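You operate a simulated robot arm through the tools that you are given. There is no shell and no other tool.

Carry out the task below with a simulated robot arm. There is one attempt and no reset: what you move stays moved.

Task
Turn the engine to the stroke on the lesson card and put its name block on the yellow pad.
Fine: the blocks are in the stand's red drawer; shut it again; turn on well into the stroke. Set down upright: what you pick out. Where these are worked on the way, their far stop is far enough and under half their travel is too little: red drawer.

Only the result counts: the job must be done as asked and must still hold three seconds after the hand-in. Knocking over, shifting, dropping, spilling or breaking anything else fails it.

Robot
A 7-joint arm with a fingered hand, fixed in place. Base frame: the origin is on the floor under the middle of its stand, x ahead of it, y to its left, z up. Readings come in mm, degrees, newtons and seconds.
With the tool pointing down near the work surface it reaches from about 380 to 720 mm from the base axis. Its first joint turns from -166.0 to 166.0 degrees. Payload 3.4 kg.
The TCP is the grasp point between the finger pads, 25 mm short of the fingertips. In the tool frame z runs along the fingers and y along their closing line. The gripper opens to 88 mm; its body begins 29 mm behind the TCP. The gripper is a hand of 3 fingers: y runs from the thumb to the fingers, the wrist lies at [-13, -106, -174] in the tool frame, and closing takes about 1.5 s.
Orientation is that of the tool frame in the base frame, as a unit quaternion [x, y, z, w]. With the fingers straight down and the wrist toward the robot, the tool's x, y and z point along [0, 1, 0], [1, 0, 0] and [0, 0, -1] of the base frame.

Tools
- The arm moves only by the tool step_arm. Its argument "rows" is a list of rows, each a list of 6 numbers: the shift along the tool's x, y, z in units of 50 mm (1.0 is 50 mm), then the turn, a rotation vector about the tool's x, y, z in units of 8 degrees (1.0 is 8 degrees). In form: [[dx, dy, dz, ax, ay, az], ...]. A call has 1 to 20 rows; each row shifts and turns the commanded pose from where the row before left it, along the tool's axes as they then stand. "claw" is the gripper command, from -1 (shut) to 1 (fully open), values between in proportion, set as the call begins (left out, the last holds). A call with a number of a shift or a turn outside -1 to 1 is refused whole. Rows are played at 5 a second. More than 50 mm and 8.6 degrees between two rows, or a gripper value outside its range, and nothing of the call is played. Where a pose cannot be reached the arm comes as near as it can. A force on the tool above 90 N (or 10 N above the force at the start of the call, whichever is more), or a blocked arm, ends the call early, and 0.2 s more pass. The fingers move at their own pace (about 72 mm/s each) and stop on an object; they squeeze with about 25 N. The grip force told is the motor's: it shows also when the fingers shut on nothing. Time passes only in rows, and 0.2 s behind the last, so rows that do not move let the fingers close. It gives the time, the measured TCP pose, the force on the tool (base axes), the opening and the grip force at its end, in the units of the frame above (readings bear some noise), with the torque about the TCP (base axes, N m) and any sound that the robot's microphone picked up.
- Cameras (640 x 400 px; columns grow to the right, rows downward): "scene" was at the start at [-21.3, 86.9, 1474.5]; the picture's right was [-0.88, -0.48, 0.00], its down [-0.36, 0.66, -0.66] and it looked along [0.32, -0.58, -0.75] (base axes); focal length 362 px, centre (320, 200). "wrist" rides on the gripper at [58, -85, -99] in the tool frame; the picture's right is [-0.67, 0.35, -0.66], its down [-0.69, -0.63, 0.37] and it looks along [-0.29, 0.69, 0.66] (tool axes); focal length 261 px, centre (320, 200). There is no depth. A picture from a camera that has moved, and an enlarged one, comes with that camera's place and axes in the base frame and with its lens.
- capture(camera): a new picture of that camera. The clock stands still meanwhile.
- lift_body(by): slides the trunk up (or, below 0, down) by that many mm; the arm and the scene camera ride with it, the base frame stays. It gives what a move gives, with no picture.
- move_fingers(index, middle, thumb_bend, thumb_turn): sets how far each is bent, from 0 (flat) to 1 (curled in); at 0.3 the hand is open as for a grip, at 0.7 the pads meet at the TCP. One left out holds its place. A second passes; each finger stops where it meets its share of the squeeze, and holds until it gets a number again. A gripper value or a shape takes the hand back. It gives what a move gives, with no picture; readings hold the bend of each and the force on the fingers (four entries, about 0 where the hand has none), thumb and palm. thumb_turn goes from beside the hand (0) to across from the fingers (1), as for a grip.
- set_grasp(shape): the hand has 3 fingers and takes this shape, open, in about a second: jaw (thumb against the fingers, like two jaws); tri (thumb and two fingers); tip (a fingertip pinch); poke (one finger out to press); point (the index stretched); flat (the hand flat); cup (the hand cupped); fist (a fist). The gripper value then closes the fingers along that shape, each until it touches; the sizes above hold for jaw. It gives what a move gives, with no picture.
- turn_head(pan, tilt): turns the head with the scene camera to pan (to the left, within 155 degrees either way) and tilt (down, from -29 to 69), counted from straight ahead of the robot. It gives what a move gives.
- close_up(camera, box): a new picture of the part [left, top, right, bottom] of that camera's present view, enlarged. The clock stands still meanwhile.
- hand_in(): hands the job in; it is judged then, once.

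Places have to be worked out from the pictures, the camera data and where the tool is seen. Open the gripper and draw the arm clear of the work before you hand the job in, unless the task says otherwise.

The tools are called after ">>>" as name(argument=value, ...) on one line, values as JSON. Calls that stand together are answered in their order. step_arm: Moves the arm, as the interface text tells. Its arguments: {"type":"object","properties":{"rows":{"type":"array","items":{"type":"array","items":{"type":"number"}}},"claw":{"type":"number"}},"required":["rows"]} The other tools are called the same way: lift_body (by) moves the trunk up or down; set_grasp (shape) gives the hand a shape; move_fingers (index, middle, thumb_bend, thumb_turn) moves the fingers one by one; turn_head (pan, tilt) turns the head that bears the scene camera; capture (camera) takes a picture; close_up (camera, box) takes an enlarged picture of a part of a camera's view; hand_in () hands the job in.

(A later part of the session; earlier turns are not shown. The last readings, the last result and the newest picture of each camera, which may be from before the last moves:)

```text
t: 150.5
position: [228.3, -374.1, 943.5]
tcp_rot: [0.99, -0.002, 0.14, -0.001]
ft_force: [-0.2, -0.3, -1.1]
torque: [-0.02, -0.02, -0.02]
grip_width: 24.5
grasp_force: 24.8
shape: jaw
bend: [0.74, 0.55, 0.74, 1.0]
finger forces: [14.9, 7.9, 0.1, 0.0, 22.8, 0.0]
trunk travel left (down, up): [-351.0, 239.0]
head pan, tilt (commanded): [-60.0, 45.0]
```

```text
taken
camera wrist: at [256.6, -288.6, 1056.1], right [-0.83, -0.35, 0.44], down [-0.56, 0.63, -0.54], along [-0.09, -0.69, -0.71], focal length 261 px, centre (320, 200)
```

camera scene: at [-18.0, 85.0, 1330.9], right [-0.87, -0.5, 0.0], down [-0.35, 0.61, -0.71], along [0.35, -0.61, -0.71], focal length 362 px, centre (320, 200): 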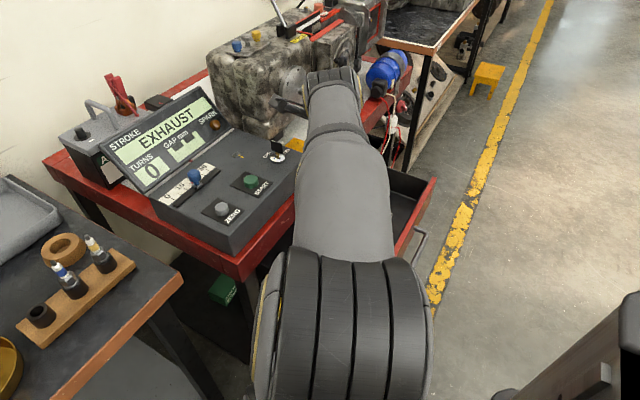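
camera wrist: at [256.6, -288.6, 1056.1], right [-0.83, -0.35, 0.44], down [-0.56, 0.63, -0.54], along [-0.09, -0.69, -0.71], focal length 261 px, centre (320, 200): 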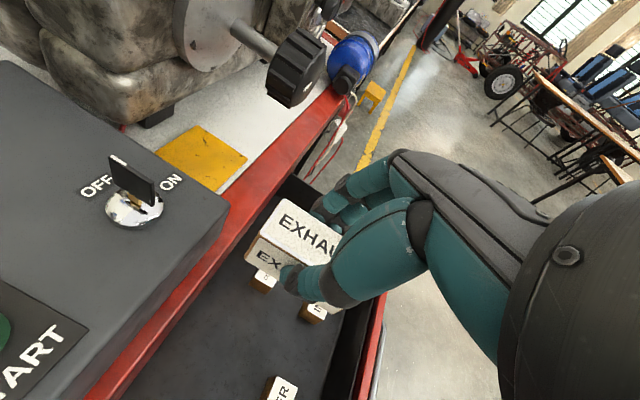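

The block is level and turned end-on; the wrist view shows pad, key and knob clearly. I move right, then forward over the pad at z 943, staying above the knob.

>>> step_arm(rows=[[0, 0.52, 0, 0, 0, 0], [0, 0.52, 0, 0, 0, 0], [0, 0.52, 0, 0, 0, 0], [0, 0, 0, 0, 0, 0]])

>>> step_arm(rows=[[0.48, 0, 0.139, 0, 0, 0], [0.48, 0, 0.139, 0, 0, 0], [0.48, 0, 0.139, 0, 0, 0], [0, 0, 0, 0, 0, 0]])

>>> capture(camera="wrist")

>>> capture(camera="scene")

```text
t: 151.5
position: [226.7, -452.0, 944.9]
tcp_rot: [0.99, -0.002, 0.14, 0.0]
ft_force: [0.5, -0.2, -1.3]
torque: [-0.03, 0.02, 0.01]
grip_width: 24.6
grasp_force: 25.2
shape: jaw
bend: [0.74, 0.55, 0.74, 1.0]
finger forces: [14.9, 7.9, 0.0, 0.1, 22.9, 0.0]
trunk travel left (down, up): [-351.0, 239.0]
head pan, tilt (commanded): [-60.0, 45.0]
```

```text
t: 152.5
position: [302.1, -451.1, 943.3]
tcp_rot: [0.99, -0.001, 0.14, -0.001]
ft_force: [-0.6, -0.6, -1.1]
torque: [-0.02, -0.01, -0.01]
grip_width: 24.4
grasp_force: 25.2
shape: jaw
bend: [0.74, 0.55, 0.74, 1.0]
finger forces: [14.9, 7.9, 0.1, 0.0, 22.7, 0.0]
trunk travel left (down, up): [-351.0, 239.0]
head pan, tilt (commanded): [-60.0, 45.0]
```

```text
taken
camera wrist: at [331.3, -366.5, 1055.8], right [-0.83, -0.35, 0.44], down [-0.56, 0.63, -0.54], along [-0.09, -0.69, -0.72], focal length 261 px, centre (320, 200)
```

wrist: 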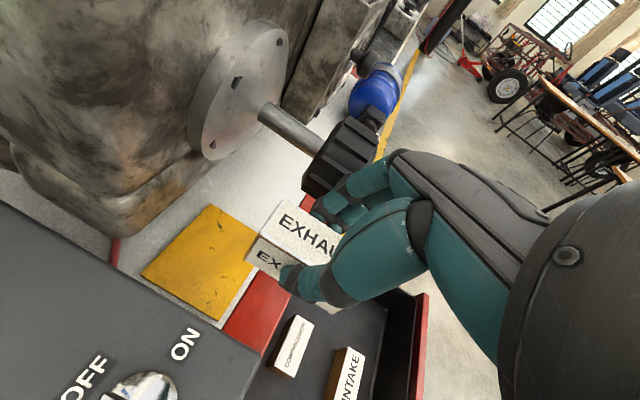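

```text
taken
camera scene: at [-17.9, 84.9, 1330.9], right [-0.87, -0.5, 0.0], down [-0.35, 0.61, -0.71], along [0.35, -0.61, -0.71], focal length 362 px, centre (320, 200)
```

scene: 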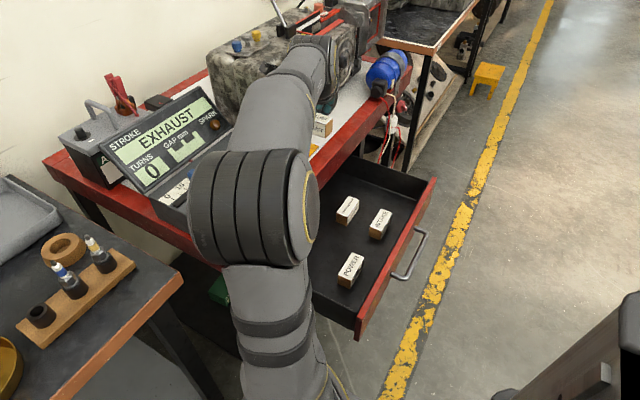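

From this view the pad spans about x 320–388, y -417…-497. I'll aim the block centre at about (354, -446), keeping the fingers clear of the knob, and move over it still at z 943.

>>> step_arm(rows=[[0.51, -0.08, 0.147, 0, 0, 0], [0.51, -0.08, 0.147, 0, 0, 0], [0, 0, 0, 0, 0, 0]])

>>> capture(camera="wrist")

>>> close_up(camera="wrist", box=[160, 100, 420, 340])

>>> capture(camera="scene")

```text
t: 153.3
position: [356.2, -442.7, 942.4]
tcp_rot: [0.99, -0.002, 0.142, -0.001]
ft_force: [0.3, 0.1, 0.3]
torque: [-0.04, -0.01, 0.02]
grip_width: 24.1
grasp_force: 25.3
shape: jaw
bend: [0.74, 0.56, 0.74, 1.0]
finger forces: [16.1, 7.9, 0.0, 0.0, 24.1, 0.0]
trunk travel left (down, up): [-351.0, 239.0]
head pan, tilt (commanded): [-60.0, 45.0]
```

```text
taken
camera wrist: at [384.5, -357.3, 1055.6], right [-0.83, -0.35, 0.44], down [-0.56, 0.63, -0.54], along [-0.09, -0.69, -0.71], focal length 261 px, centre (320, 200)
```

wrist: 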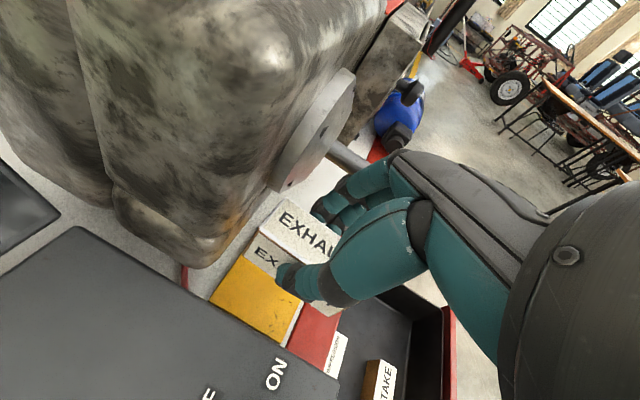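

```text
1.67 times, centred on (290, 220) of wrist
camera zoom: at [384.5, -357.3, 1055.6], right [-0.83, -0.35, 0.44], down [-0.56, 0.63, -0.54], along [-0.09, -0.69, -0.71], focal length 434 px, centre (370, 167)
```

zoom: 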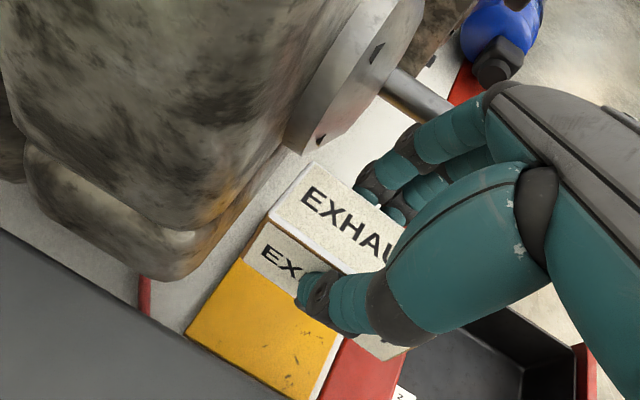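

```text
taken
camera scene: at [-18.0, 85.0, 1330.9], right [-0.87, -0.5, 0.0], down [-0.35, 0.61, -0.71], along [0.35, -0.61, -0.71], focal length 362 px, centre (320, 200)
```

scene: 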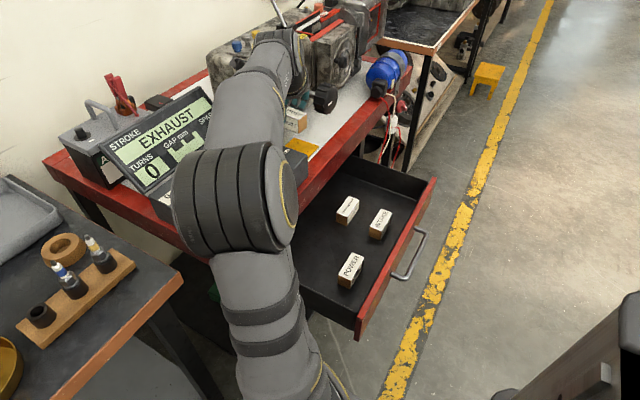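

The block hangs over the pad with the hub about 7 mm beyond its end, so I take 5 mm back in x and descend in stages, watching forces.

>>> step_arm(rows=[[-0.2, 0, 0.337, 0, 0, 0], [-0.105, 0, 0.365, 0, 0, 0], [-0.105, 0, 0.365, 0, 0, 0], [0, 0, 0, 0, 0, 0]])

>>> close_up(camera="wrist", box=[160, 100, 420, 340])

>>> close_up(camera="scene", box=[260, 60, 380, 160])

```text
t: 154.3
position: [351.4, -444.0, 887.6]
tcp_rot: [0.99, -0.001, 0.141, 0.0]
ft_force: [-0.3, 0.3, -0.4]
torque: [0.05, 0.0, -0.01]
grip_width: 24.2
grasp_force: 25.7
shape: jaw
bend: [0.74, 0.56, 0.74, 1.0]
finger forces: [16.0, 8.1, 0.0, 0.0, 24.1, 0.0]
trunk travel left (down, up): [-351.0, 239.0]
head pan, tilt (commanded): [-60.0, 45.0]
```

```text
1.67 times, centred on (290, 220) of wrist
camera zoom: at [379.5, -358.9, 999.3], right [-0.83, -0.35, 0.44], down [-0.56, 0.63, -0.54], along [-0.09, -0.69, -0.72], focal length 434 px, centre (370, 167)
```

zoom: 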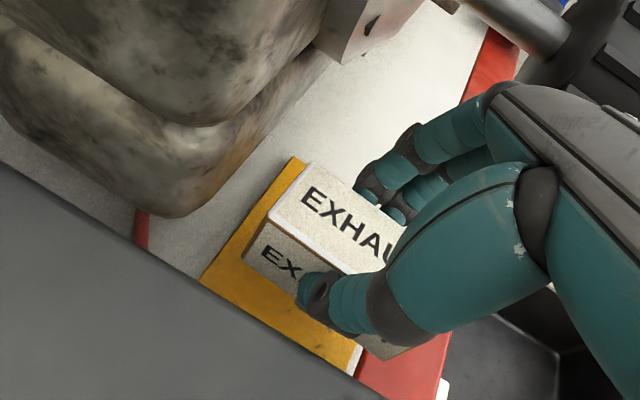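

```text
4.00 times, centred on (320, 110) of scene
camera zoom: at [-18.0, 84.9, 1330.9], right [-0.87, -0.5, 0.0], down [-0.35, 0.61, -0.71], along [0.35, -0.61, -0.71], focal length 1449 px, centre (320, 560)
```

zoom: 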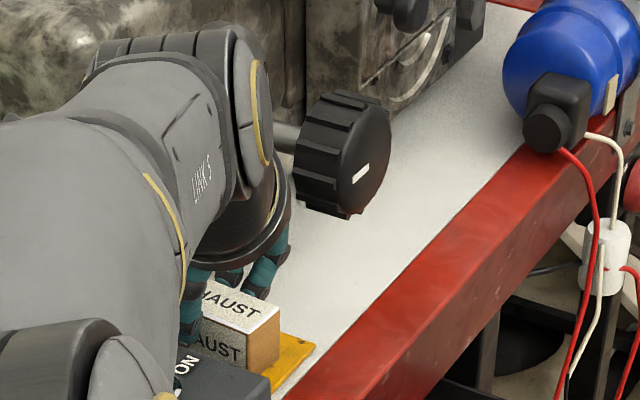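

Level and clear; the block's bottom is about 19 mm above the pad. I go down 12 mm, then in small steps until contact.

>>> step_arm(rows=[[-0.033, 0, 0.115, 0, 0, 0], [-0.033, 0, 0.115, 0, 0, 0], [0, 0, 0, 0, 0, 0]])

>>> step_arm(rows=[[-0.017, 0, 0.058, 0, 0, 0], [0, 0, 0, 0, 0, 0]])

>>> close_up(camera="wrist", box=[160, 100, 420, 340])

```text
t: 155.1
position: [351.1, -443.6, 874.8]
tcp_rot: [0.99, -0.001, 0.14, -0.001]
ft_force: [0.1, -0.4, -0.4]
torque: [-0.01, 0.01, 0.04]
grip_width: 24.2
grasp_force: 25.0
shape: jaw
bend: [0.74, 0.56, 0.74, 1.0]
finger forces: [16.1, 8.1, 0.0, 0.0, 24.1, 0.0]
trunk travel left (down, up): [-351.0, 239.0]
head pan, tilt (commanded): [-60.0, 45.0]
```

```text
t: 155.7
position: [350.4, -442.9, 872.3]
tcp_rot: [0.99, -0.001, 0.14, -0.001]
ft_force: [0.1, -0.4, -0.5]
torque: [0.0, 0.0, 0.01]
grip_width: 23.9
grasp_force: 25.5
shape: jaw
bend: [0.74, 0.56, 0.74, 1.0]
finger forces: [16.0, 8.2, 0.1, 0.0, 24.1, 0.0]
trunk travel left (down, up): [-351.0, 239.0]
head pan, tilt (commanded): [-60.0, 45.0]
```

```text
1.67 times, centred on (290, 220) of wrist
camera zoom: at [379.5, -358.9, 984.2], right [-0.83, -0.35, 0.44], down [-0.56, 0.63, -0.54], along [-0.09, -0.69, -0.72], focal length 434 px, centre (370, 167)
```

zoom: 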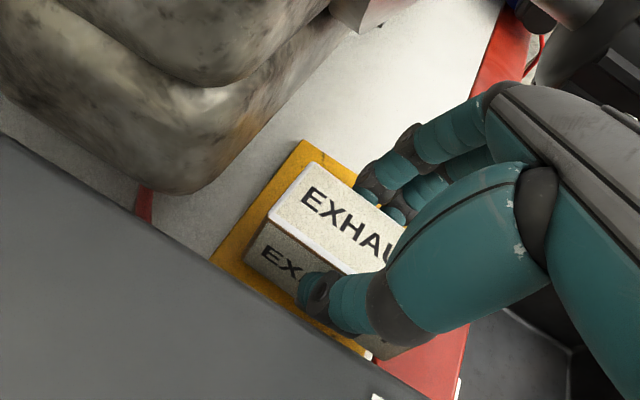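

The pad shows all round but the block sits a bit to the front, so I shift it 5 mm toward the engine and continue down in 2 mm steps.

>>> step_arm(rows=[[0.1, 0.02, 0.029, 0, 0, 0], [0, 0, 0, 0, 0, 0]])

>>> step_arm(rows=[[-0.011, 0, 0.039, 0, 0, 0], [0, 0, 0, 0, 0, 0]])

>>> step_arm(rows=[[-0.011, 0, 0.039, 0, 0, 0], [0, 0, 0, 0, 0, 0]])

```text
t: 156.3
position: [355.8, -444.6, 872.0]
tcp_rot: [0.99, -0.001, 0.141, -0.001]
ft_force: [-0.7, -0.6, -0.1]
torque: [0.02, 0.02, -0.01]
grip_width: 23.9
grasp_force: 24.5
shape: jaw
bend: [0.74, 0.56, 0.74, 1.0]
finger forces: [15.9, 8.2, 0.1, 0.0, 24.1, 0.0]
trunk travel left (down, up): [-351.0, 239.0]
head pan, tilt (commanded): [-60.0, 45.0]
```

```text
t: 156.9
position: [354.9, -444.8, 870.2]
tcp_rot: [0.99, -0.001, 0.141, 0.0]
ft_force: [0.6, 0.7, 0.5]
torque: [-0.01, 0.04, 0.03]
grip_width: 23.8
grasp_force: 24.7
shape: jaw
bend: [0.74, 0.56, 0.74, 1.0]
finger forces: [16.1, 8.1, 0.0, 0.0, 24.0, 0.1]
trunk travel left (down, up): [-351.0, 239.0]
head pan, tilt (commanded): [-60.0, 45.0]
```

```text
t: 157.5
position: [356.5, -444.0, 867.4]
tcp_rot: [0.99, -0.002, 0.141, -0.001]
ft_force: [0.7, 0.4, 0.3]
torque: [0.0, -0.01, 0.03]
grip_width: 24.2
grasp_force: 24.7
shape: jaw
bend: [0.74, 0.56, 0.74, 1.0]
finger forces: [16.0, 8.2, 0.0, 0.0, 24.2, 0.0]
trunk travel left (down, up): [-351.0, 239.0]
head pan, tilt (commanded): [-60.0, 45.0]
```

No contact yet at 867. I continue in 2 mm steps.

>>> step_arm(rows=[[-0.011, 0, 0.039, 0, 0, 0], [0, 0, 0, 0, 0, 0]])

>>> step_arm(rows=[[-0.011, 0, 0.039, 0, 0, 0], [0, 0, 0, 0, 0, 0]])

>>> close_up(camera="wrist", box=[160, 100, 420, 340])

>>> close_up(camera="scene", box=[280, 100, 360, 167])

```text
t: 158.1
position: [355.4, -444.8, 865.0]
tcp_rot: [0.99, -0.001, 0.141, 0.0]
ft_force: [0.0, 0.1, -0.2]
torque: [0.01, 0.01, -0.02]
grip_width: 24.2
grasp_force: 24.9
shape: jaw
bend: [0.74, 0.56, 0.74, 1.0]
finger forces: [16.0, 8.1, 0.0, 0.0, 24.1, 0.0]
trunk travel left (down, up): [-351.0, 239.0]
head pan, tilt (commanded): [-60.0, 45.0]
```

```text
t: 158.7
position: [356.2, -444.0, 863.5]
tcp_rot: [0.99, -0.001, 0.14, -0.001]
ft_force: [-0.1, 0.7, -1.2]
torque: [0.0, 0.01, 0.01]
grip_width: 24.1
grasp_force: 24.9
shape: jaw
bend: [0.74, 0.56, 0.74, 1.0]
finger forces: [16.1, 8.1, 0.0, 0.0, 24.1, 0.1]
trunk travel left (down, up): [-351.0, 239.0]
head pan, tilt (commanded): [-60.0, 45.0]
```

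```text
1.67 times, centred on (290, 220) of wrist
camera zoom: at [384.8, -359.7, 976.0], right [-0.83, -0.35, 0.44], down [-0.56, 0.63, -0.54], along [-0.09, -0.69, -0.72], focal length 434 px, centre (370, 167)
```

zoom: 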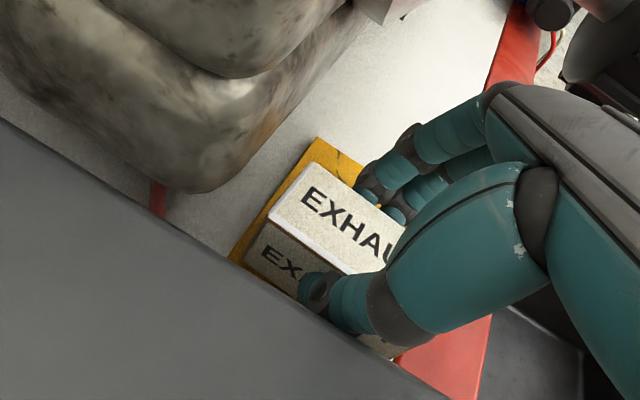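

```text
5.97 times, centred on (320, 134) of scene
camera zoom: at [-18.0, 84.9, 1330.9], right [-0.87, -0.5, 0.0], down [-0.35, 0.61, -0.71], along [0.35, -0.61, -0.71], focal length 2163 px, centre (320, 597)
```

zoom: 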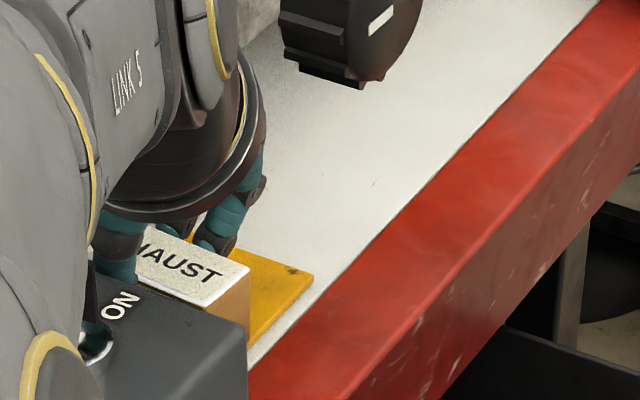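

Still no contact; the pad is a bit lower than estimated. I continue down.

>>> step_arm(rows=[[-0.011, 0, 0.039, 0, 0, 0], [0, 0, 0, 0, 0, 0]])

>>> step_arm(rows=[[-0.011, 0, 0.039, 0, 0, 0], [0, 0, 0, 0, 0, 0]])

>>> step_arm(rows=[[-0.011, 0, 0.039, 0, 0, 0], [0, 0, 0, 0, 0, 0]])

```text
t: 159.3
position: [356.6, -445.0, 862.3]
tcp_rot: [0.99, -0.001, 0.141, -0.001]
ft_force: [-0.4, 0.1, 2.3]
torque: [-0.02, -0.02, 0.0]
grip_width: 24.3
grasp_force: 24.4
shape: jaw
bend: [0.74, 0.56, 0.74, 1.0]
finger forces: [16.0, 8.3, 0.0, 0.0, 24.4, 0.0]
trunk travel left (down, up): [-351.0, 239.0]
head pan, tilt (commanded): [-60.0, 45.0]
```

```text
t: 159.9
position: [356.2, -444.7, 860.2]
tcp_rot: [0.99, -0.002, 0.142, 0.0]
ft_force: [0.5, 0.4, 9.8]
torque: [-0.09, -0.09, 0.0]
grip_width: 24.7
grasp_force: 24.6
shape: jaw
bend: [0.74, 0.56, 0.74, 1.0]
finger forces: [16.4, 9.0, 0.0, 0.0, 25.1, 0.1]
trunk travel left (down, up): [-351.0, 239.0]
head pan, tilt (commanded): [-60.0, 45.0]
```

```text
t: 160.5
position: [355.9, -443.9, 859.8]
tcp_rot: [0.99, -0.001, 0.142, 0.001]
ft_force: [1.0, -2.0, 20.7]
torque: [-0.11, -0.11, 0.01]
grip_width: 25.3
grasp_force: 24.6
shape: jaw
bend: [0.74, 0.55, 0.74, 1.0]
finger forces: [18.0, 9.7, 0.1, 0.0, 26.7, 0.0]
trunk travel left (down, up): [-351.0, 239.0]
head pan, tilt (commanded): [-60.0, 45.0]
```

Contact: about 20 N on the pad. I ease up 2.5 mm and open just enough (about 40 mm) to free the block.

>>> step_arm(rows=[[0.014, 0, -0.048, 0, 0, 0], [0, 0, 0, 0, 0, 0]])

>>> step_arm(rows=[[0, 0, 0, 0, 0, 0], [0, 0, 0, 0, 0, 0], [0, 0, 0, 0, 0, 0], [0, 0, 0, 0, 0, 0]], claw=-0.08)

>>> close_up(camera="wrist", box=[160, 100, 420, 340])

>>> close_up(camera="scene", box=[280, 100, 360, 167])

```text
t: 161.1
position: [356.7, -444.2, 860.0]
tcp_rot: [0.99, -0.001, 0.141, -0.001]
ft_force: [0.7, -3.3, 12.7]
torque: [-0.14, -0.09, -0.02]
grip_width: 25.3
grasp_force: 24.6
shape: jaw
bend: [0.74, 0.55, 0.74, 1.0]
finger forces: [18.0, 9.4, 0.0, 0.0, 25.0, 0.1]
trunk travel left (down, up): [-351.0, 239.0]
head pan, tilt (commanded): [-60.0, 45.0]
```

```text
t: 162.1
position: [356.2, -446.1, 859.5]
tcp_rot: [0.99, -0.001, 0.14, -0.002]
ft_force: [1.3, -8.3, -0.8]
torque: [0.16, 0.03, -0.03]
grip_width: 37.1
grasp_force: 0.1
shape: jaw
bend: [0.74, 0.46, 0.72, 1.0]
finger forces: [0.0, 0.0, 0.0, 0.1, 8.7, 0.1]
trunk travel left (down, up): [-351.0, 239.0]
head pan, tilt (commanded): [-60.0, 45.0]
```

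```text
1.67 times, centred on (290, 220) of wrist
camera zoom: at [385.3, -360.3, 971.7], right [-0.83, -0.35, 0.44], down [-0.56, 0.63, -0.54], along [-0.09, -0.69, -0.72], focal length 434 px, centre (370, 167)
```

zoom: 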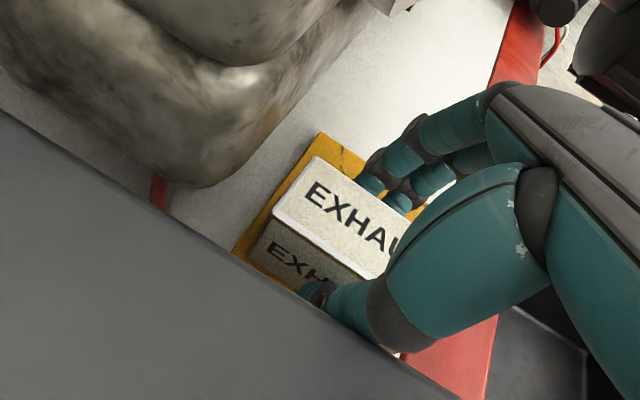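

```text
5.97 times, centred on (320, 134) of scene
camera zoom: at [-17.8, 83.7, 1330.9], right [-0.87, -0.5, 0.0], down [-0.35, 0.61, -0.71], along [0.35, -0.61, -0.71], focal length 2163 px, centre (320, 597)
```

zoom: 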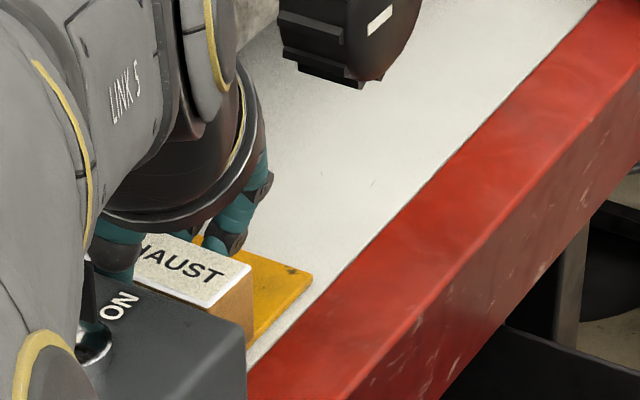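

The block stands on the pad, but the opened thumb now presses the panel's side (about 8 N). I shift 4 mm right to relieve it and lift straight up.

>>> step_arm(rows=[[0, 0.08, 0, 0, 0, 0], [0, 0, 0, 0, 0, 0]])

>>> close_up(camera="wrist", box=[200, 150, 400, 330])

```text
t: 162.7
position: [357.4, -448.9, 860.6]
tcp_rot: [0.99, -0.001, 0.14, -0.001]
ft_force: [-0.3, 0.3, -0.1]
torque: [0.0, 0.0, -0.02]
grip_width: 40.2
grasp_force: 0.0
shape: jaw
bend: [0.74, 0.46, 0.71, 1.0]
finger forces: [0.1, 0.1, 0.1, 0.0, 0.0, 0.1]
trunk travel left (down, up): [-351.0, 239.0]
head pan, tilt (commanded): [-60.0, 45.0]
```

```text
2.22 times, centred on (300, 240) of wrist
camera zoom: at [385.6, -363.1, 972.9], right [-0.83, -0.35, 0.44], down [-0.56, 0.63, -0.54], along [-0.09, -0.69, -0.72], focal length 579 px, centre (364, 111)
```

zoom: 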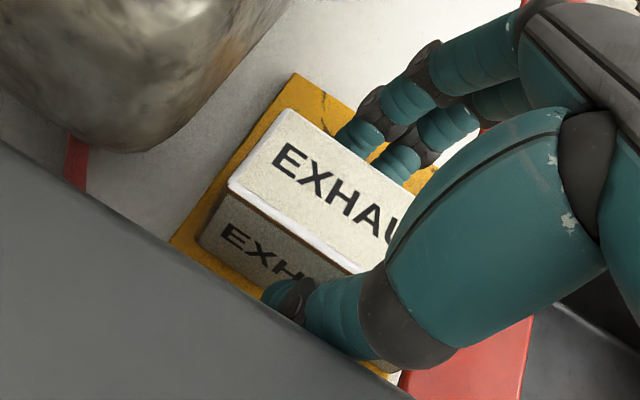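

All contact forces are zero and the block stands free on the pad. I lift straight up 30 mm.

>>> step_arm(rows=[[0.042, 0, -0.144, 0, 0, 0], [0.083, 0, -0.288, 0, 0, 0], [0.083, 0, -0.288, 0, 0, 0], [0, 0, 0, 0, 0, 0]])

>>> close_up(camera="wrist", box=[160, 100, 420, 340])

```text
t: 163.7
position: [355.3, -449.5, 899.5]
tcp_rot: [0.99, -0.001, 0.141, 0.0]
ft_force: [0.5, -0.7, -0.6]
torque: [-0.01, -0.01, 0.0]
grip_width: 40.0
grasp_force: 0.0
shape: jaw
bend: [0.74, 0.46, 0.71, 1.0]
finger forces: [0.0, 0.1, 0.0, 0.0, 0.0, 0.1]
trunk travel left (down, up): [-351.0, 239.0]
head pan, tilt (commanded): [-60.0, 45.0]
```

```text
1.67 times, centred on (290, 220) of wrist
camera zoom: at [385.1, -363.5, 1010.7], right [-0.83, -0.35, 0.44], down [-0.56, 0.63, -0.54], along [-0.09, -0.69, -0.72], focal length 434 px, centre (370, 167)
```

zoom: 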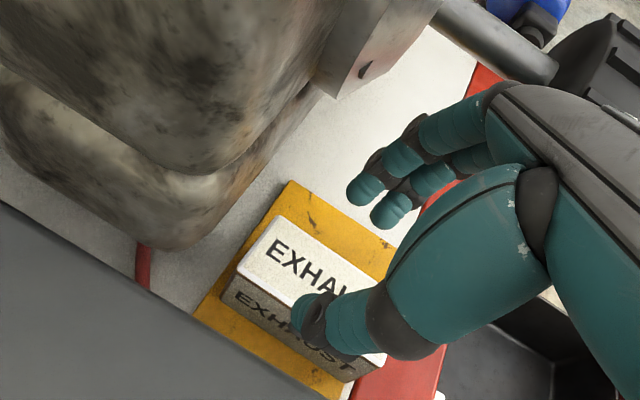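

The block stands upright on the pad. I narrow the fingers above it, shift 8 mm away from the knob, and rise.

>>> step_arm(rows=[[0, 0, 0, 0, 0, 0], [0, 0, 0, 0, 0, 0], [0, -0.16, 0, 0, 0, 0], [0.14, 0, -0.48, 0, 0, 0], [0.166, 0, -0.577, 0, 0, 0], [0.166, 0, -0.577, 0, 0, 0], [0, 0, 0, 0, 0, 0]], claw=-0.7)

>>> capture(camera="wrist")

>>> capture(camera="scene")

```text
t: 165.3
position: [356.1, -441.1, 984.0]
tcp_rot: [0.99, -0.001, 0.14, 0.0]
ft_force: [-0.3, 0.5, -1.5]
torque: [0.0, 0.0, -0.02]
grip_width: 13.8
grasp_force: 0.1
shape: jaw
bend: [0.73, 0.61, 0.74, 1.0]
finger forces: [0.0, 0.0, 0.0, 0.0, 0.0, 0.0]
trunk travel left (down, up): [-351.0, 239.0]
head pan, tilt (commanded): [-60.0, 45.0]
```

```text
taken
camera wrist: at [384.9, -355.7, 1096.3], right [-0.83, -0.35, 0.44], down [-0.56, 0.63, -0.54], along [-0.09, -0.69, -0.72], focal length 261 px, centre (320, 200)
```

wrist: 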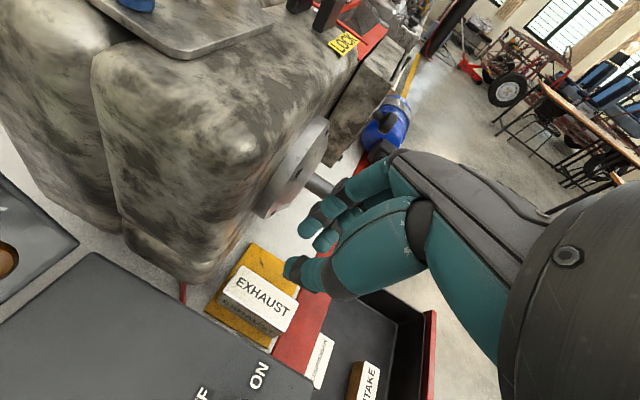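

```text
taken
camera scene: at [-18.1, 85.0, 1330.9], right [-0.87, -0.5, 0.0], down [-0.35, 0.61, -0.71], along [0.35, -0.61, -0.71], focal length 362 px, centre (320, 200)
```

scene: 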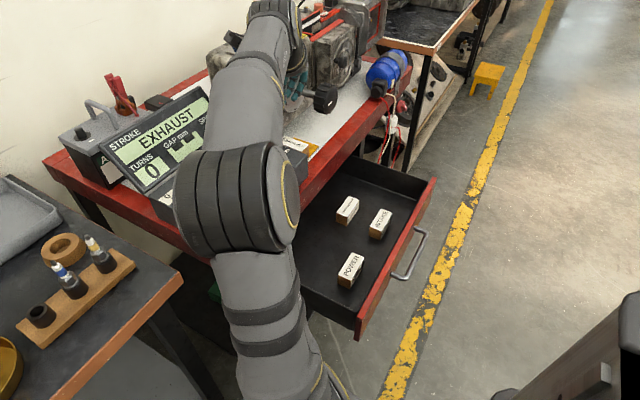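

The block stands on the pad. I enlarge to check how it sits.

>>> close_up(camera="wrist", box=[180, 220, 340, 370])

```text
2.67 times, centred on (260, 295) of wrist
camera zoom: at [384.9, -355.7, 1096.3], right [-0.83, -0.35, 0.44], down [-0.56, 0.63, -0.54], along [-0.09, -0.69, -0.72], focal length 695 px, centre (480, -53)
```

zoom: 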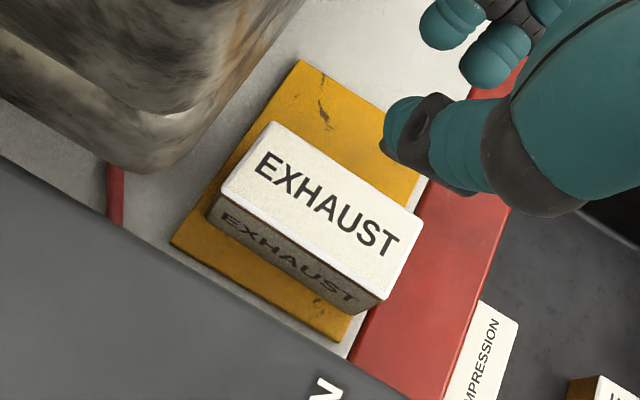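

The block sits upright on the pad with its label up. Now I back the hand out over the front at height and turn it again to the thumb-on-top pose for shutting the drawer.

>>> step_arm(rows=[[-0.75, 0, -0.216, 0, 0, 0], [-0.75, 0, -0.216, 0, 0, 0], [-0.75, 0, -0.216, 0, 0, 0], [-0.75, 0, -0.216, 0, 0, 0], [0, 0, 0, 0, 0, 0]])

>>> step_arm(rows=[[0, 0, 0, 0.114, 0.114, 0.932], [0, 0, 0, 0.114, 0.114, 0.932], [0, 0, 0, 0.114, 0.114, 0.932], [0, 0, 0, 0.114, 0.114, 0.932], [0, 0, 0, 0.114, 0.114, 0.932], [0, 0, 0, 0.114, 0.114, 0.932], [0, 0, 0, 0.114, 0.114, 0.932], [0, 0, 0, 0.114, 0.114, 0.932], [0, 0, 0, 0.114, 0.114, 0.932], [0, 0, 0, 0.114, 0.114, 0.932], [0, 0, 0, 0.114, 0.114, 0.932], [0, 0, 0, 0.114, 0.114, 0.932], [0, 0, 0, 0, 0, 0]])

>>> capture(camera="scene")

```text
t: 166.5
position: [200.7, -439.0, 984.2]
tcp_rot: [0.99, -0.001, 0.141, -0.001]
ft_force: [-0.1, -0.2, 0.5]
torque: [-0.02, 0.02, 0.0]
grip_width: 13.8
grasp_force: 0.0
shape: jaw
bend: [0.73, 0.61, 0.74, 1.0]
finger forces: [0.0, 0.1, 0.0, 0.1, 0.0, 0.0]
trunk travel left (down, up): [-351.0, 239.0]
head pan, tilt (commanded): [-60.0, 45.0]
```

```text
t: 169.3
position: [200.2, -440.3, 983.1]
tcp_rot: [-0.681, 0.684, -0.183, 0.185]
ft_force: [-0.1, -0.4, 0.1]
torque: [-0.01, 0.01, -0.03]
grip_width: 13.5
grasp_force: 0.1
shape: jaw
bend: [0.73, 0.61, 0.74, 1.0]
finger forces: [0.0, 0.1, 0.1, 0.0, 0.0, 0.0]
trunk travel left (down, up): [-351.0, 239.0]
head pan, tilt (commanded): [-60.0, 45.0]
```

```text
taken
camera scene: at [-18.0, 84.8, 1330.9], right [-0.87, -0.5, 0.0], down [-0.35, 0.61, -0.71], along [0.35, -0.61, -0.71], focal length 362 px, centre (320, 200)
```

scene: 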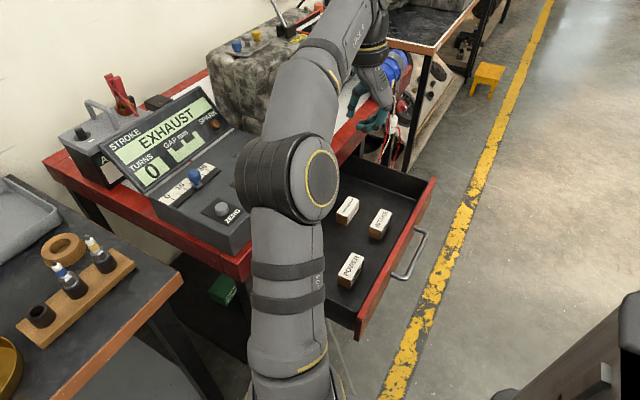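

The pose is right and the elbow is now well forward. I move back toward the open drawer's handle at height, then down to the spot where I let go of the bar.

>>> step_arm(rows=[[-0.1, 0.779, -0.45, 0, 0, 0], [-0.1, 0.779, -0.45, 0, 0, 0], [-0.1, 0.779, -0.45, 0, 0, 0], [-0.1, 0.779, -0.45, 0, 0, 0], [-0.1, 0.779, -0.45, 0, 0, 0], [0, 0, 0, 0, 0, 0]], claw=0.05)

>>> capture(camera="scene")

```text
t: 170.7
position: [-25.9, -415.5, 982.9]
tcp_rot: [-0.682, 0.683, -0.183, 0.185]
ft_force: [0.7, 1.1, -0.2]
torque: [0.02, -0.03, 0.01]
grip_width: 45.8
grasp_force: 0.0
shape: jaw
bend: [0.74, 0.44, 0.68, 1.0]
finger forces: [0.1, 0.1, 0.1, 0.1, 0.0, 0.0]
trunk travel left (down, up): [-351.0, 239.0]
head pan, tilt (commanded): [-60.0, 45.0]
```

```text
taken
camera scene: at [-18.3, 84.9, 1330.9], right [-0.87, -0.5, 0.0], down [-0.35, 0.61, -0.71], along [0.35, -0.61, -0.71], focal length 362 px, centre (320, 200)
```

scene: 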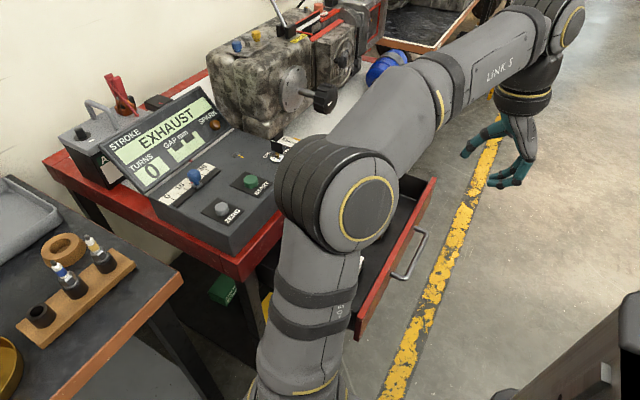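

Free of the mast. I lower straight down to the standoff above the handle.

>>> step_arm(rows=[[0, 0.48, 0.83, 0, 0, 0], [0, 0.48, 0.83, 0, 0, 0], [0, 0.48, 0.83, 0, 0, 0], [0, 0.48, 0.83, 0, 0, 0], [0, 0, 0, 0, 0, 0]])

>>> capture(camera="scene")

>>> capture(camera="wrist")

```text
t: 171.9
position: [-24.7, -415.3, 789.9]
tcp_rot: [-0.682, 0.683, -0.184, 0.184]
ft_force: [-0.3, 0.3, 0.7]
torque: [-0.01, 0.02, 0.03]
grip_width: 46.0
grasp_force: 0.0
shape: jaw
bend: [0.74, 0.44, 0.68, 1.0]
finger forces: [0.0, 0.0, 0.0, 0.0, 0.0, 0.0]
trunk travel left (down, up): [-351.0, 239.0]
head pan, tilt (commanded): [-60.0, 45.0]
```

```text
taken
camera scene: at [-18.1, 84.8, 1330.9], right [-0.87, -0.5, 0.0], down [-0.35, 0.61, -0.71], along [0.35, -0.61, -0.71], focal length 362 px, centre (320, 200)
```

scene: 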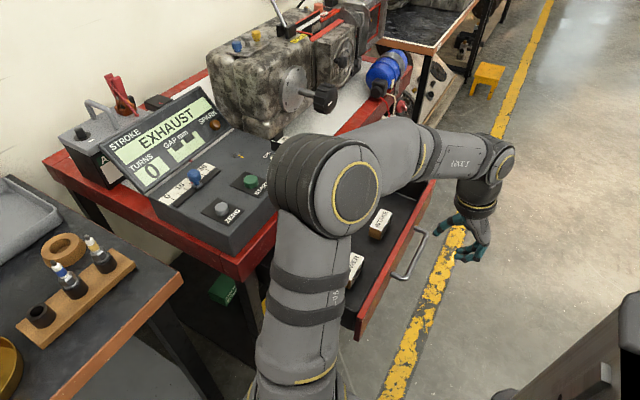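

```text
taken
camera wrist: at [-0.7, -473.6, 919.7], right [-0.63, 0.67, 0.39], down [0.73, 0.68, 0.0], along [-0.27, 0.29, -0.92], focal length 261 px, centre (320, 200)
```

wrist: 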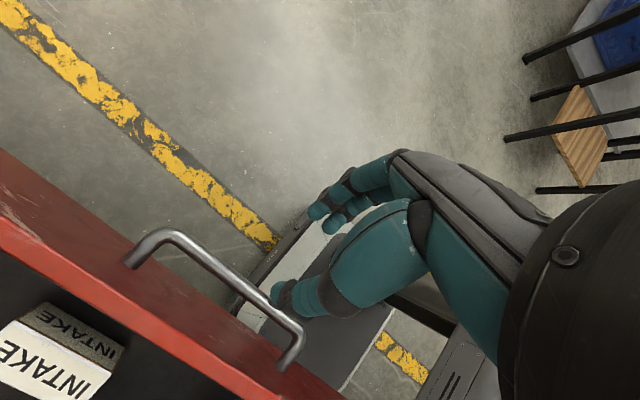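

This matches the pose where I let go of the bar. I advance 85 mm along the pointing direction so the bar enters between thumb and fingers again.

>>> step_arm(rows=[[0, 0, 0.4, 0, 0, 0], [0, 0, 0.4, 0, 0, 0], [0, 0, 0.3, 0, 0, 0], [0, 0, 0.3, 0, 0, 0], [0, 0, 0, 0, 0, 0]])

>>> capture(camera="wrist")

```text
t: 173.1
position: [11.0, -414.6, 730.6]
tcp_rot: [-0.682, 0.684, -0.183, 0.184]
ft_force: [-0.6, 0.3, 0.0]
torque: [0.01, 0.02, -0.01]
grip_width: 46.0
grasp_force: 0.0
shape: jaw
bend: [0.74, 0.44, 0.68, 1.0]
finger forces: [0.0, 0.0, 0.0, 0.0, 0.1, 0.1]
trunk travel left (down, up): [-351.0, 239.0]
head pan, tilt (commanded): [-60.0, 45.0]
```

```text
taken
camera wrist: at [34.7, -472.9, 859.1], right [-0.63, 0.67, 0.39], down [0.73, 0.68, 0.0], along [-0.27, 0.29, -0.92], focal length 261 px, centre (320, 200)
```

wrist: 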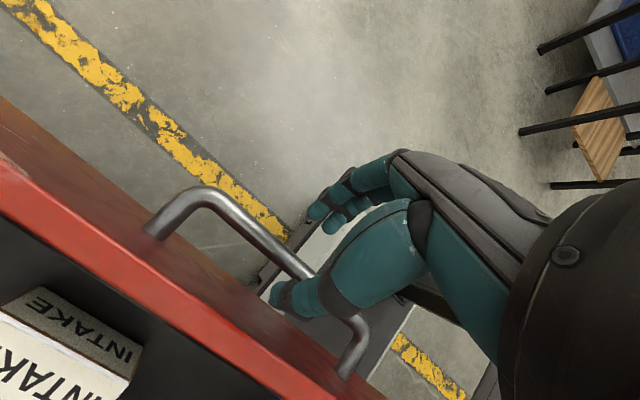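

The thumb is again between the bar and the drawer front. I go the last 15 mm and close on the bar.

>>> step_arm(rows=[[0, 0, 0.15, 0, 0, 0], [0, 0, 0.15, 0, 0, 0], [0, 0, 0, 0, 0, 0]])

>>> step_arm(rows=[[0, 0, 0, 0, 0, 0], [0, 0, 0, 0, 0, 0], [0, 0, 0, 0, 0, 0], [0, 0, 0, 0, 0, 0], [0, 0, 0, 0, 0, 0], [0, 0, 0, 0, 0, 0]], claw=-1)

>>> capture(camera="wrist")

```text
t: 173.9
position: [18.1, -415.3, 716.4]
tcp_rot: [-0.683, 0.683, -0.183, 0.183]
ft_force: [-0.3, -0.2, -0.9]
torque: [0.0, 0.0, -0.01]
grip_width: 45.9
grasp_force: 0.1
shape: jaw
bend: [0.74, 0.44, 0.68, 1.0]
finger forces: [0.1, 0.0, 0.0, 0.0, 0.0, 0.0]
trunk travel left (down, up): [-351.0, 239.0]
head pan, tilt (commanded): [-60.0, 45.0]
```

```text
t: 175.3
position: [18.3, -414.7, 717.1]
tcp_rot: [0.683, -0.683, 0.182, -0.185]
ft_force: [0.9, 0.1, -10.6]
torque: [-0.03, 0.14, 0.01]
grip_width: 3.8
grasp_force: 24.9
shape: jaw
bend: [0.7, 0.7, 0.75, 1.0]
finger forces: [17.1, 6.8, 0.1, 0.0, 20.7, 0.0]
trunk travel left (down, up): [-351.0, 239.0]
head pan, tilt (commanded): [-60.0, 45.0]
```

```text
taken
camera wrist: at [42.3, -473.1, 845.6], right [-0.63, 0.67, 0.39], down [0.73, 0.68, 0.0], along [-0.27, 0.29, -0.92], focal length 261 px, centre (320, 200)
```

wrist: 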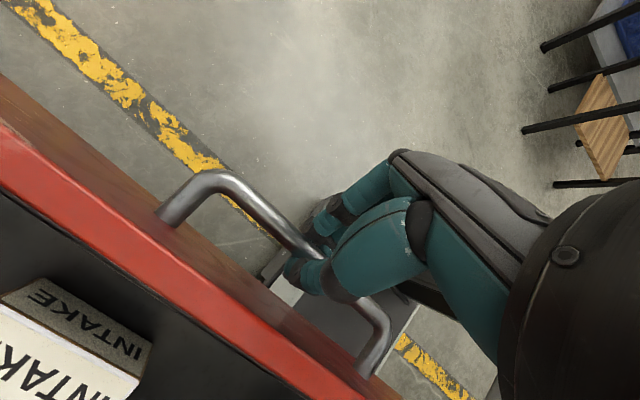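

The bar is held. I push the drawer in smoothly along +x.

>>> step_arm(rows=[[0, -0.1, 0.06, 0, 0, 0], [0, -0.208, 0.12, 0, 0, 0], [0, -0.208, 0.12, 0, 0, 0], [0, -0.208, 0.12, 0, 0, 0], [0, -0.208, 0.12, 0, 0, 0], [0, -0.208, 0.12, 0, 0, 0], [0, -0.208, 0.12, 0, 0, 0], [0, -0.208, 0.12, 0, 0, 0], [0, -0.1, 0.06, 0, 0, 0], [0, 0, 0, 0, 0, 0]])

>>> capture(camera="scene")

```text
t: 177.5
position: [114.5, -414.6, 717.8]
tcp_rot: [-0.682, 0.684, -0.182, 0.184]
ft_force: [-1.0, 1.4, -11.2]
torque: [0.02, 0.14, 0.01]
grip_width: 3.6
grasp_force: 25.3
shape: jaw
bend: [0.7, 0.7, 0.76, 1.0]
finger forces: [18.1, 6.2, 0.0, 0.1, 20.6, 0.0]
trunk travel left (down, up): [-351.0, 239.0]
head pan, tilt (commanded): [-60.0, 45.0]
```

```text
taken
camera scene: at [-17.8, 84.3, 1330.9], right [-0.87, -0.5, 0.0], down [-0.35, 0.61, -0.71], along [0.35, -0.61, -0.71], focal length 362 px, centre (320, 200)
```

scene: 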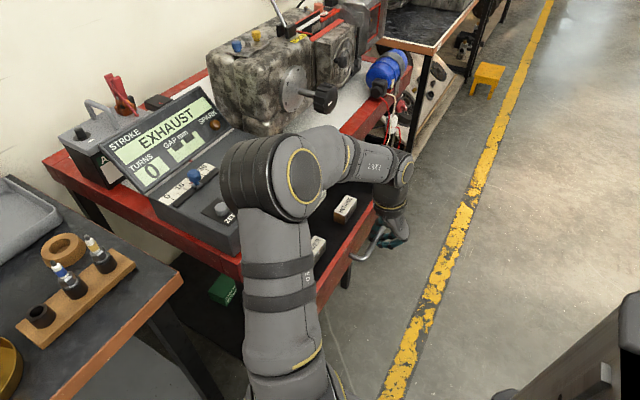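

It slides in well. I continue, easing the hand's pitch back a little to keep clear of the cabinet edge.

>>> step_arm(rows=[[0, -0.1, 0.06, 0.15, 0, 0], [0, -0.205, 0.125, 0.15, 0, 0], [0, -0.203, 0.128, 0.15, 0, 0], [0, -0.2, 0.132, 0.15, 0, 0], [0, -0.197, 0.137, 0.15, 0, 0], [0, -0.194, 0.141, 0.15, 0, 0], [0, -0.191, 0.145, 0.15, 0, 0], [0, -0.188, 0.149, 0.15, 0, 0], [0, -0.1, 0.07, 0, 0, 0], [0, 0, 0, 0, 0, 0]])

>>> capture(camera="scene")

>>> capture(camera="wrist")

```text
t: 179.7
position: [210.5, -415.6, 717.7]
tcp_rot: [-0.664, 0.666, -0.238, 0.241]
ft_force: [0.7, 2.3, -23.2]
torque: [-0.01, 0.36, 0.0]
grip_width: 3.0
grasp_force: 25.3
shape: jaw
bend: [0.7, 0.7, 0.75, 1.0]
finger forces: [20.6, 8.4, 0.0, 0.1, 22.4, 0.0]
trunk travel left (down, up): [-351.0, 239.0]
head pan, tilt (commanded): [-60.0, 45.0]
```

```text
taken
camera scene: at [-17.1, 83.4, 1330.9], right [-0.87, -0.5, 0.0], down [-0.35, 0.61, -0.71], along [0.35, -0.61, -0.71], focal length 362 px, centre (320, 200)
```

scene: 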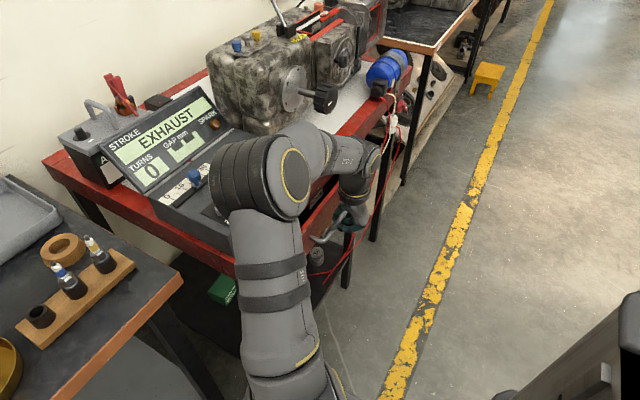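

```text
taken
camera wrist: at [212.5, -473.3, 847.4], right [-0.69, 0.67, 0.29], down [0.72, 0.68, 0.12], along [-0.11, 0.29, -0.95], focal length 261 px, centre (320, 200)
```

wrist: 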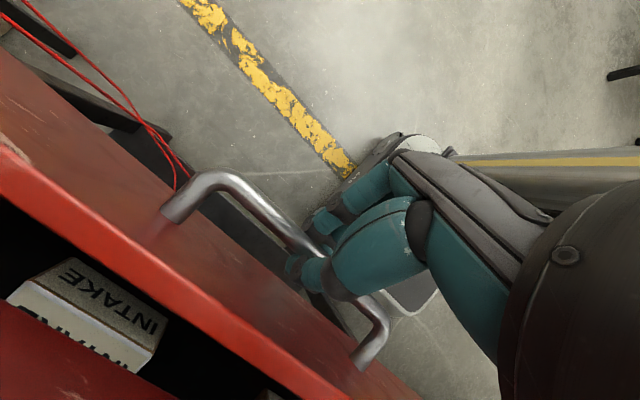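

About 33 mm remains. I push on slowly until it seats.

>>> step_arm(rows=[[0, -0.123, 0.103, 0, 0, 0], [0, -0.123, 0.103, 0, 0, 0], [0, -0.123, 0.103, 0, 0, 0], [0, -0.062, 0.052, 0, 0, 0], [0, 0, 0, 0, 0, 0]])

>>> step_arm(rows=[[0, -0.046, 0.039, 0, 0, 0], [0, -0.046, 0.039, 0, 0, 0], [0, 0, 0, 0, 0, 0]])

>>> capture(camera="wrist")

```text
t: 180.9
position: [238.5, -416.5, 717.9]
tcp_rot: [-0.664, 0.667, -0.239, 0.241]
ft_force: [-0.4, 4.7, -24.4]
torque: [0.06, 0.39, 0.01]
grip_width: 2.7
grasp_force: 24.9
shape: jaw
bend: [0.7, 0.7, 0.75, 1.0]
finger forces: [20.8, 8.3, 0.1, 0.0, 22.2, 0.0]
trunk travel left (down, up): [-351.0, 239.0]
head pan, tilt (commanded): [-60.0, 45.0]
```

```text
t: 181.7
position: [242.3, -416.3, 716.7]
tcp_rot: [-0.664, 0.667, -0.239, 0.24]
ft_force: [-13.2, 6.3, -23.0]
torque: [0.05, 0.41, -0.07]
grip_width: 2.4
grasp_force: 25.4
shape: jaw
bend: [0.7, 0.7, 0.76, 1.0]
finger forces: [24.3, 9.0, 0.0, 0.0, 18.6, 0.0]
trunk travel left (down, up): [-351.0, 239.0]
head pan, tilt (commanded): [-60.0, 45.0]
```

```text
taken
camera wrist: at [244.9, -473.8, 848.5], right [-0.68, 0.67, 0.29], down [0.72, 0.68, 0.12], along [-0.11, 0.29, -0.95], focal length 261 px, centre (320, 200)
```

wrist: 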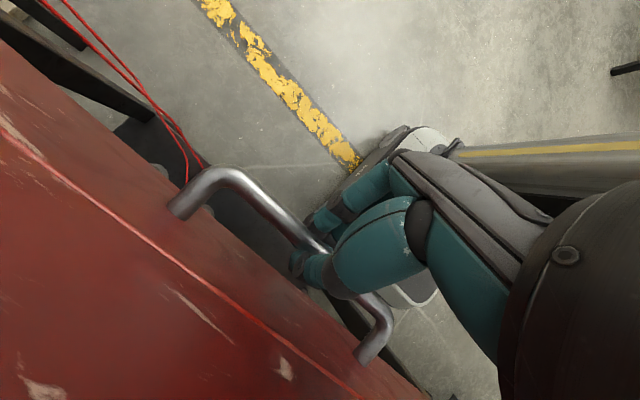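

The push now meets firm resistance (13 N) at the original position, so the drawer is shut. One tiny extra push, then I release partially.

>>> step_arm(rows=[[0, -0.046, 0.039, 0, 0, 0], [0, 0, 0, 0, 0, 0]])

>>> step_arm(rows=[[0, 0.046, -0.039, 0, 0, 0], [0, 0, 0, 0, 0, 0], [0, 0, 0, 0, 0, 0], [0, 0, 0, 0, 0, 0]], claw=-0.1)

>>> capture(camera="wrist")

```text
t: 182.3
position: [245.1, -415.4, 717.9]
tcp_rot: [-0.664, 0.667, -0.239, 0.24]
ft_force: [-21.7, 6.3, -20.1]
torque: [0.07, 0.46, -0.09]
grip_width: 2.7
grasp_force: 24.5
shape: jaw
bend: [0.7, 0.7, 0.78, 1.0]
finger forces: [26.9, 9.0, 0.1, 0.0, 16.5, 0.0]
trunk travel left (down, up): [-351.0, 239.0]
head pan, tilt (commanded): [-60.0, 45.0]
```

```text
t: 183.3
position: [243.2, -415.5, 718.8]
tcp_rot: [-0.665, 0.666, -0.238, 0.24]
ft_force: [-1.7, -1.0, 0.8]
torque: [0.01, 0.01, -0.03]
grip_width: 38.7
grasp_force: 0.1
shape: jaw
bend: [0.74, 0.47, 0.72, 1.0]
finger forces: [0.0, 0.1, 0.0, 0.0, 1.2, 0.1]
trunk travel left (down, up): [-351.0, 239.0]
head pan, tilt (commanded): [-60.0, 45.0]
```

```text
taken
camera wrist: at [246.3, -473.4, 849.6], right [-0.69, 0.67, 0.28], down [0.72, 0.68, 0.12], along [-0.11, 0.29, -0.95], focal length 261 px, centre (320, 200)
```

wrist: 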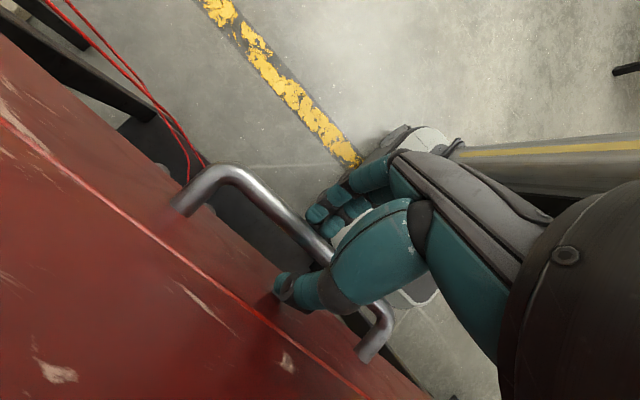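

Released. I withdraw along the approach line, watching that the bar is not dragged.

>>> step_arm(rows=[[0, 0, -0.2, 0, 0, 0], [0, 0, -0.3, 0, 0, 0], [0, 0, -0.4, 0, 0, 0], [0, 0, -0.4, 0, 0, 0], [0, 0, 0, 0, 0, 0]])

>>> capture(camera="wrist")

>>> capture(camera="scene")

```text
t: 184.5
position: [202.0, -415.7, 768.9]
tcp_rot: [-0.664, 0.666, -0.24, 0.24]
ft_force: [0.4, -0.2, -0.4]
torque: [0.01, 0.0, 0.0]
grip_width: 39.2
grasp_force: 0.1
shape: jaw
bend: [0.74, 0.47, 0.71, 1.0]
finger forces: [0.0, 0.1, 0.0, 0.1, 0.1, 0.1]
trunk travel left (down, up): [-351.0, 239.0]
head pan, tilt (commanded): [-60.0, 45.0]
```

```text
taken
camera wrist: at [203.9, -473.6, 899.4], right [-0.69, 0.67, 0.28], down [0.72, 0.68, 0.12], along [-0.11, 0.29, -0.95], focal length 261 px, centre (320, 200)
```

wrist: 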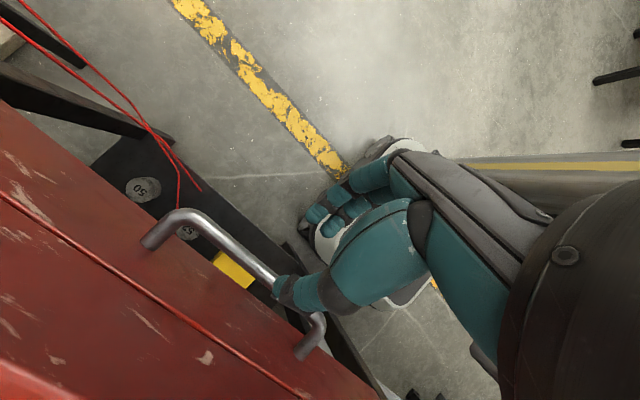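

```text
taken
camera scene: at [-18.2, 85.0, 1330.9], right [-0.87, -0.5, 0.0], down [-0.35, 0.61, -0.71], along [0.35, -0.61, -0.71], focal length 362 px, centre (320, 200)
```

scene: 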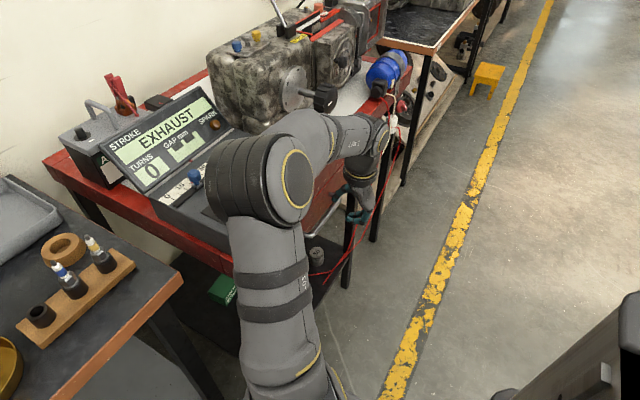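

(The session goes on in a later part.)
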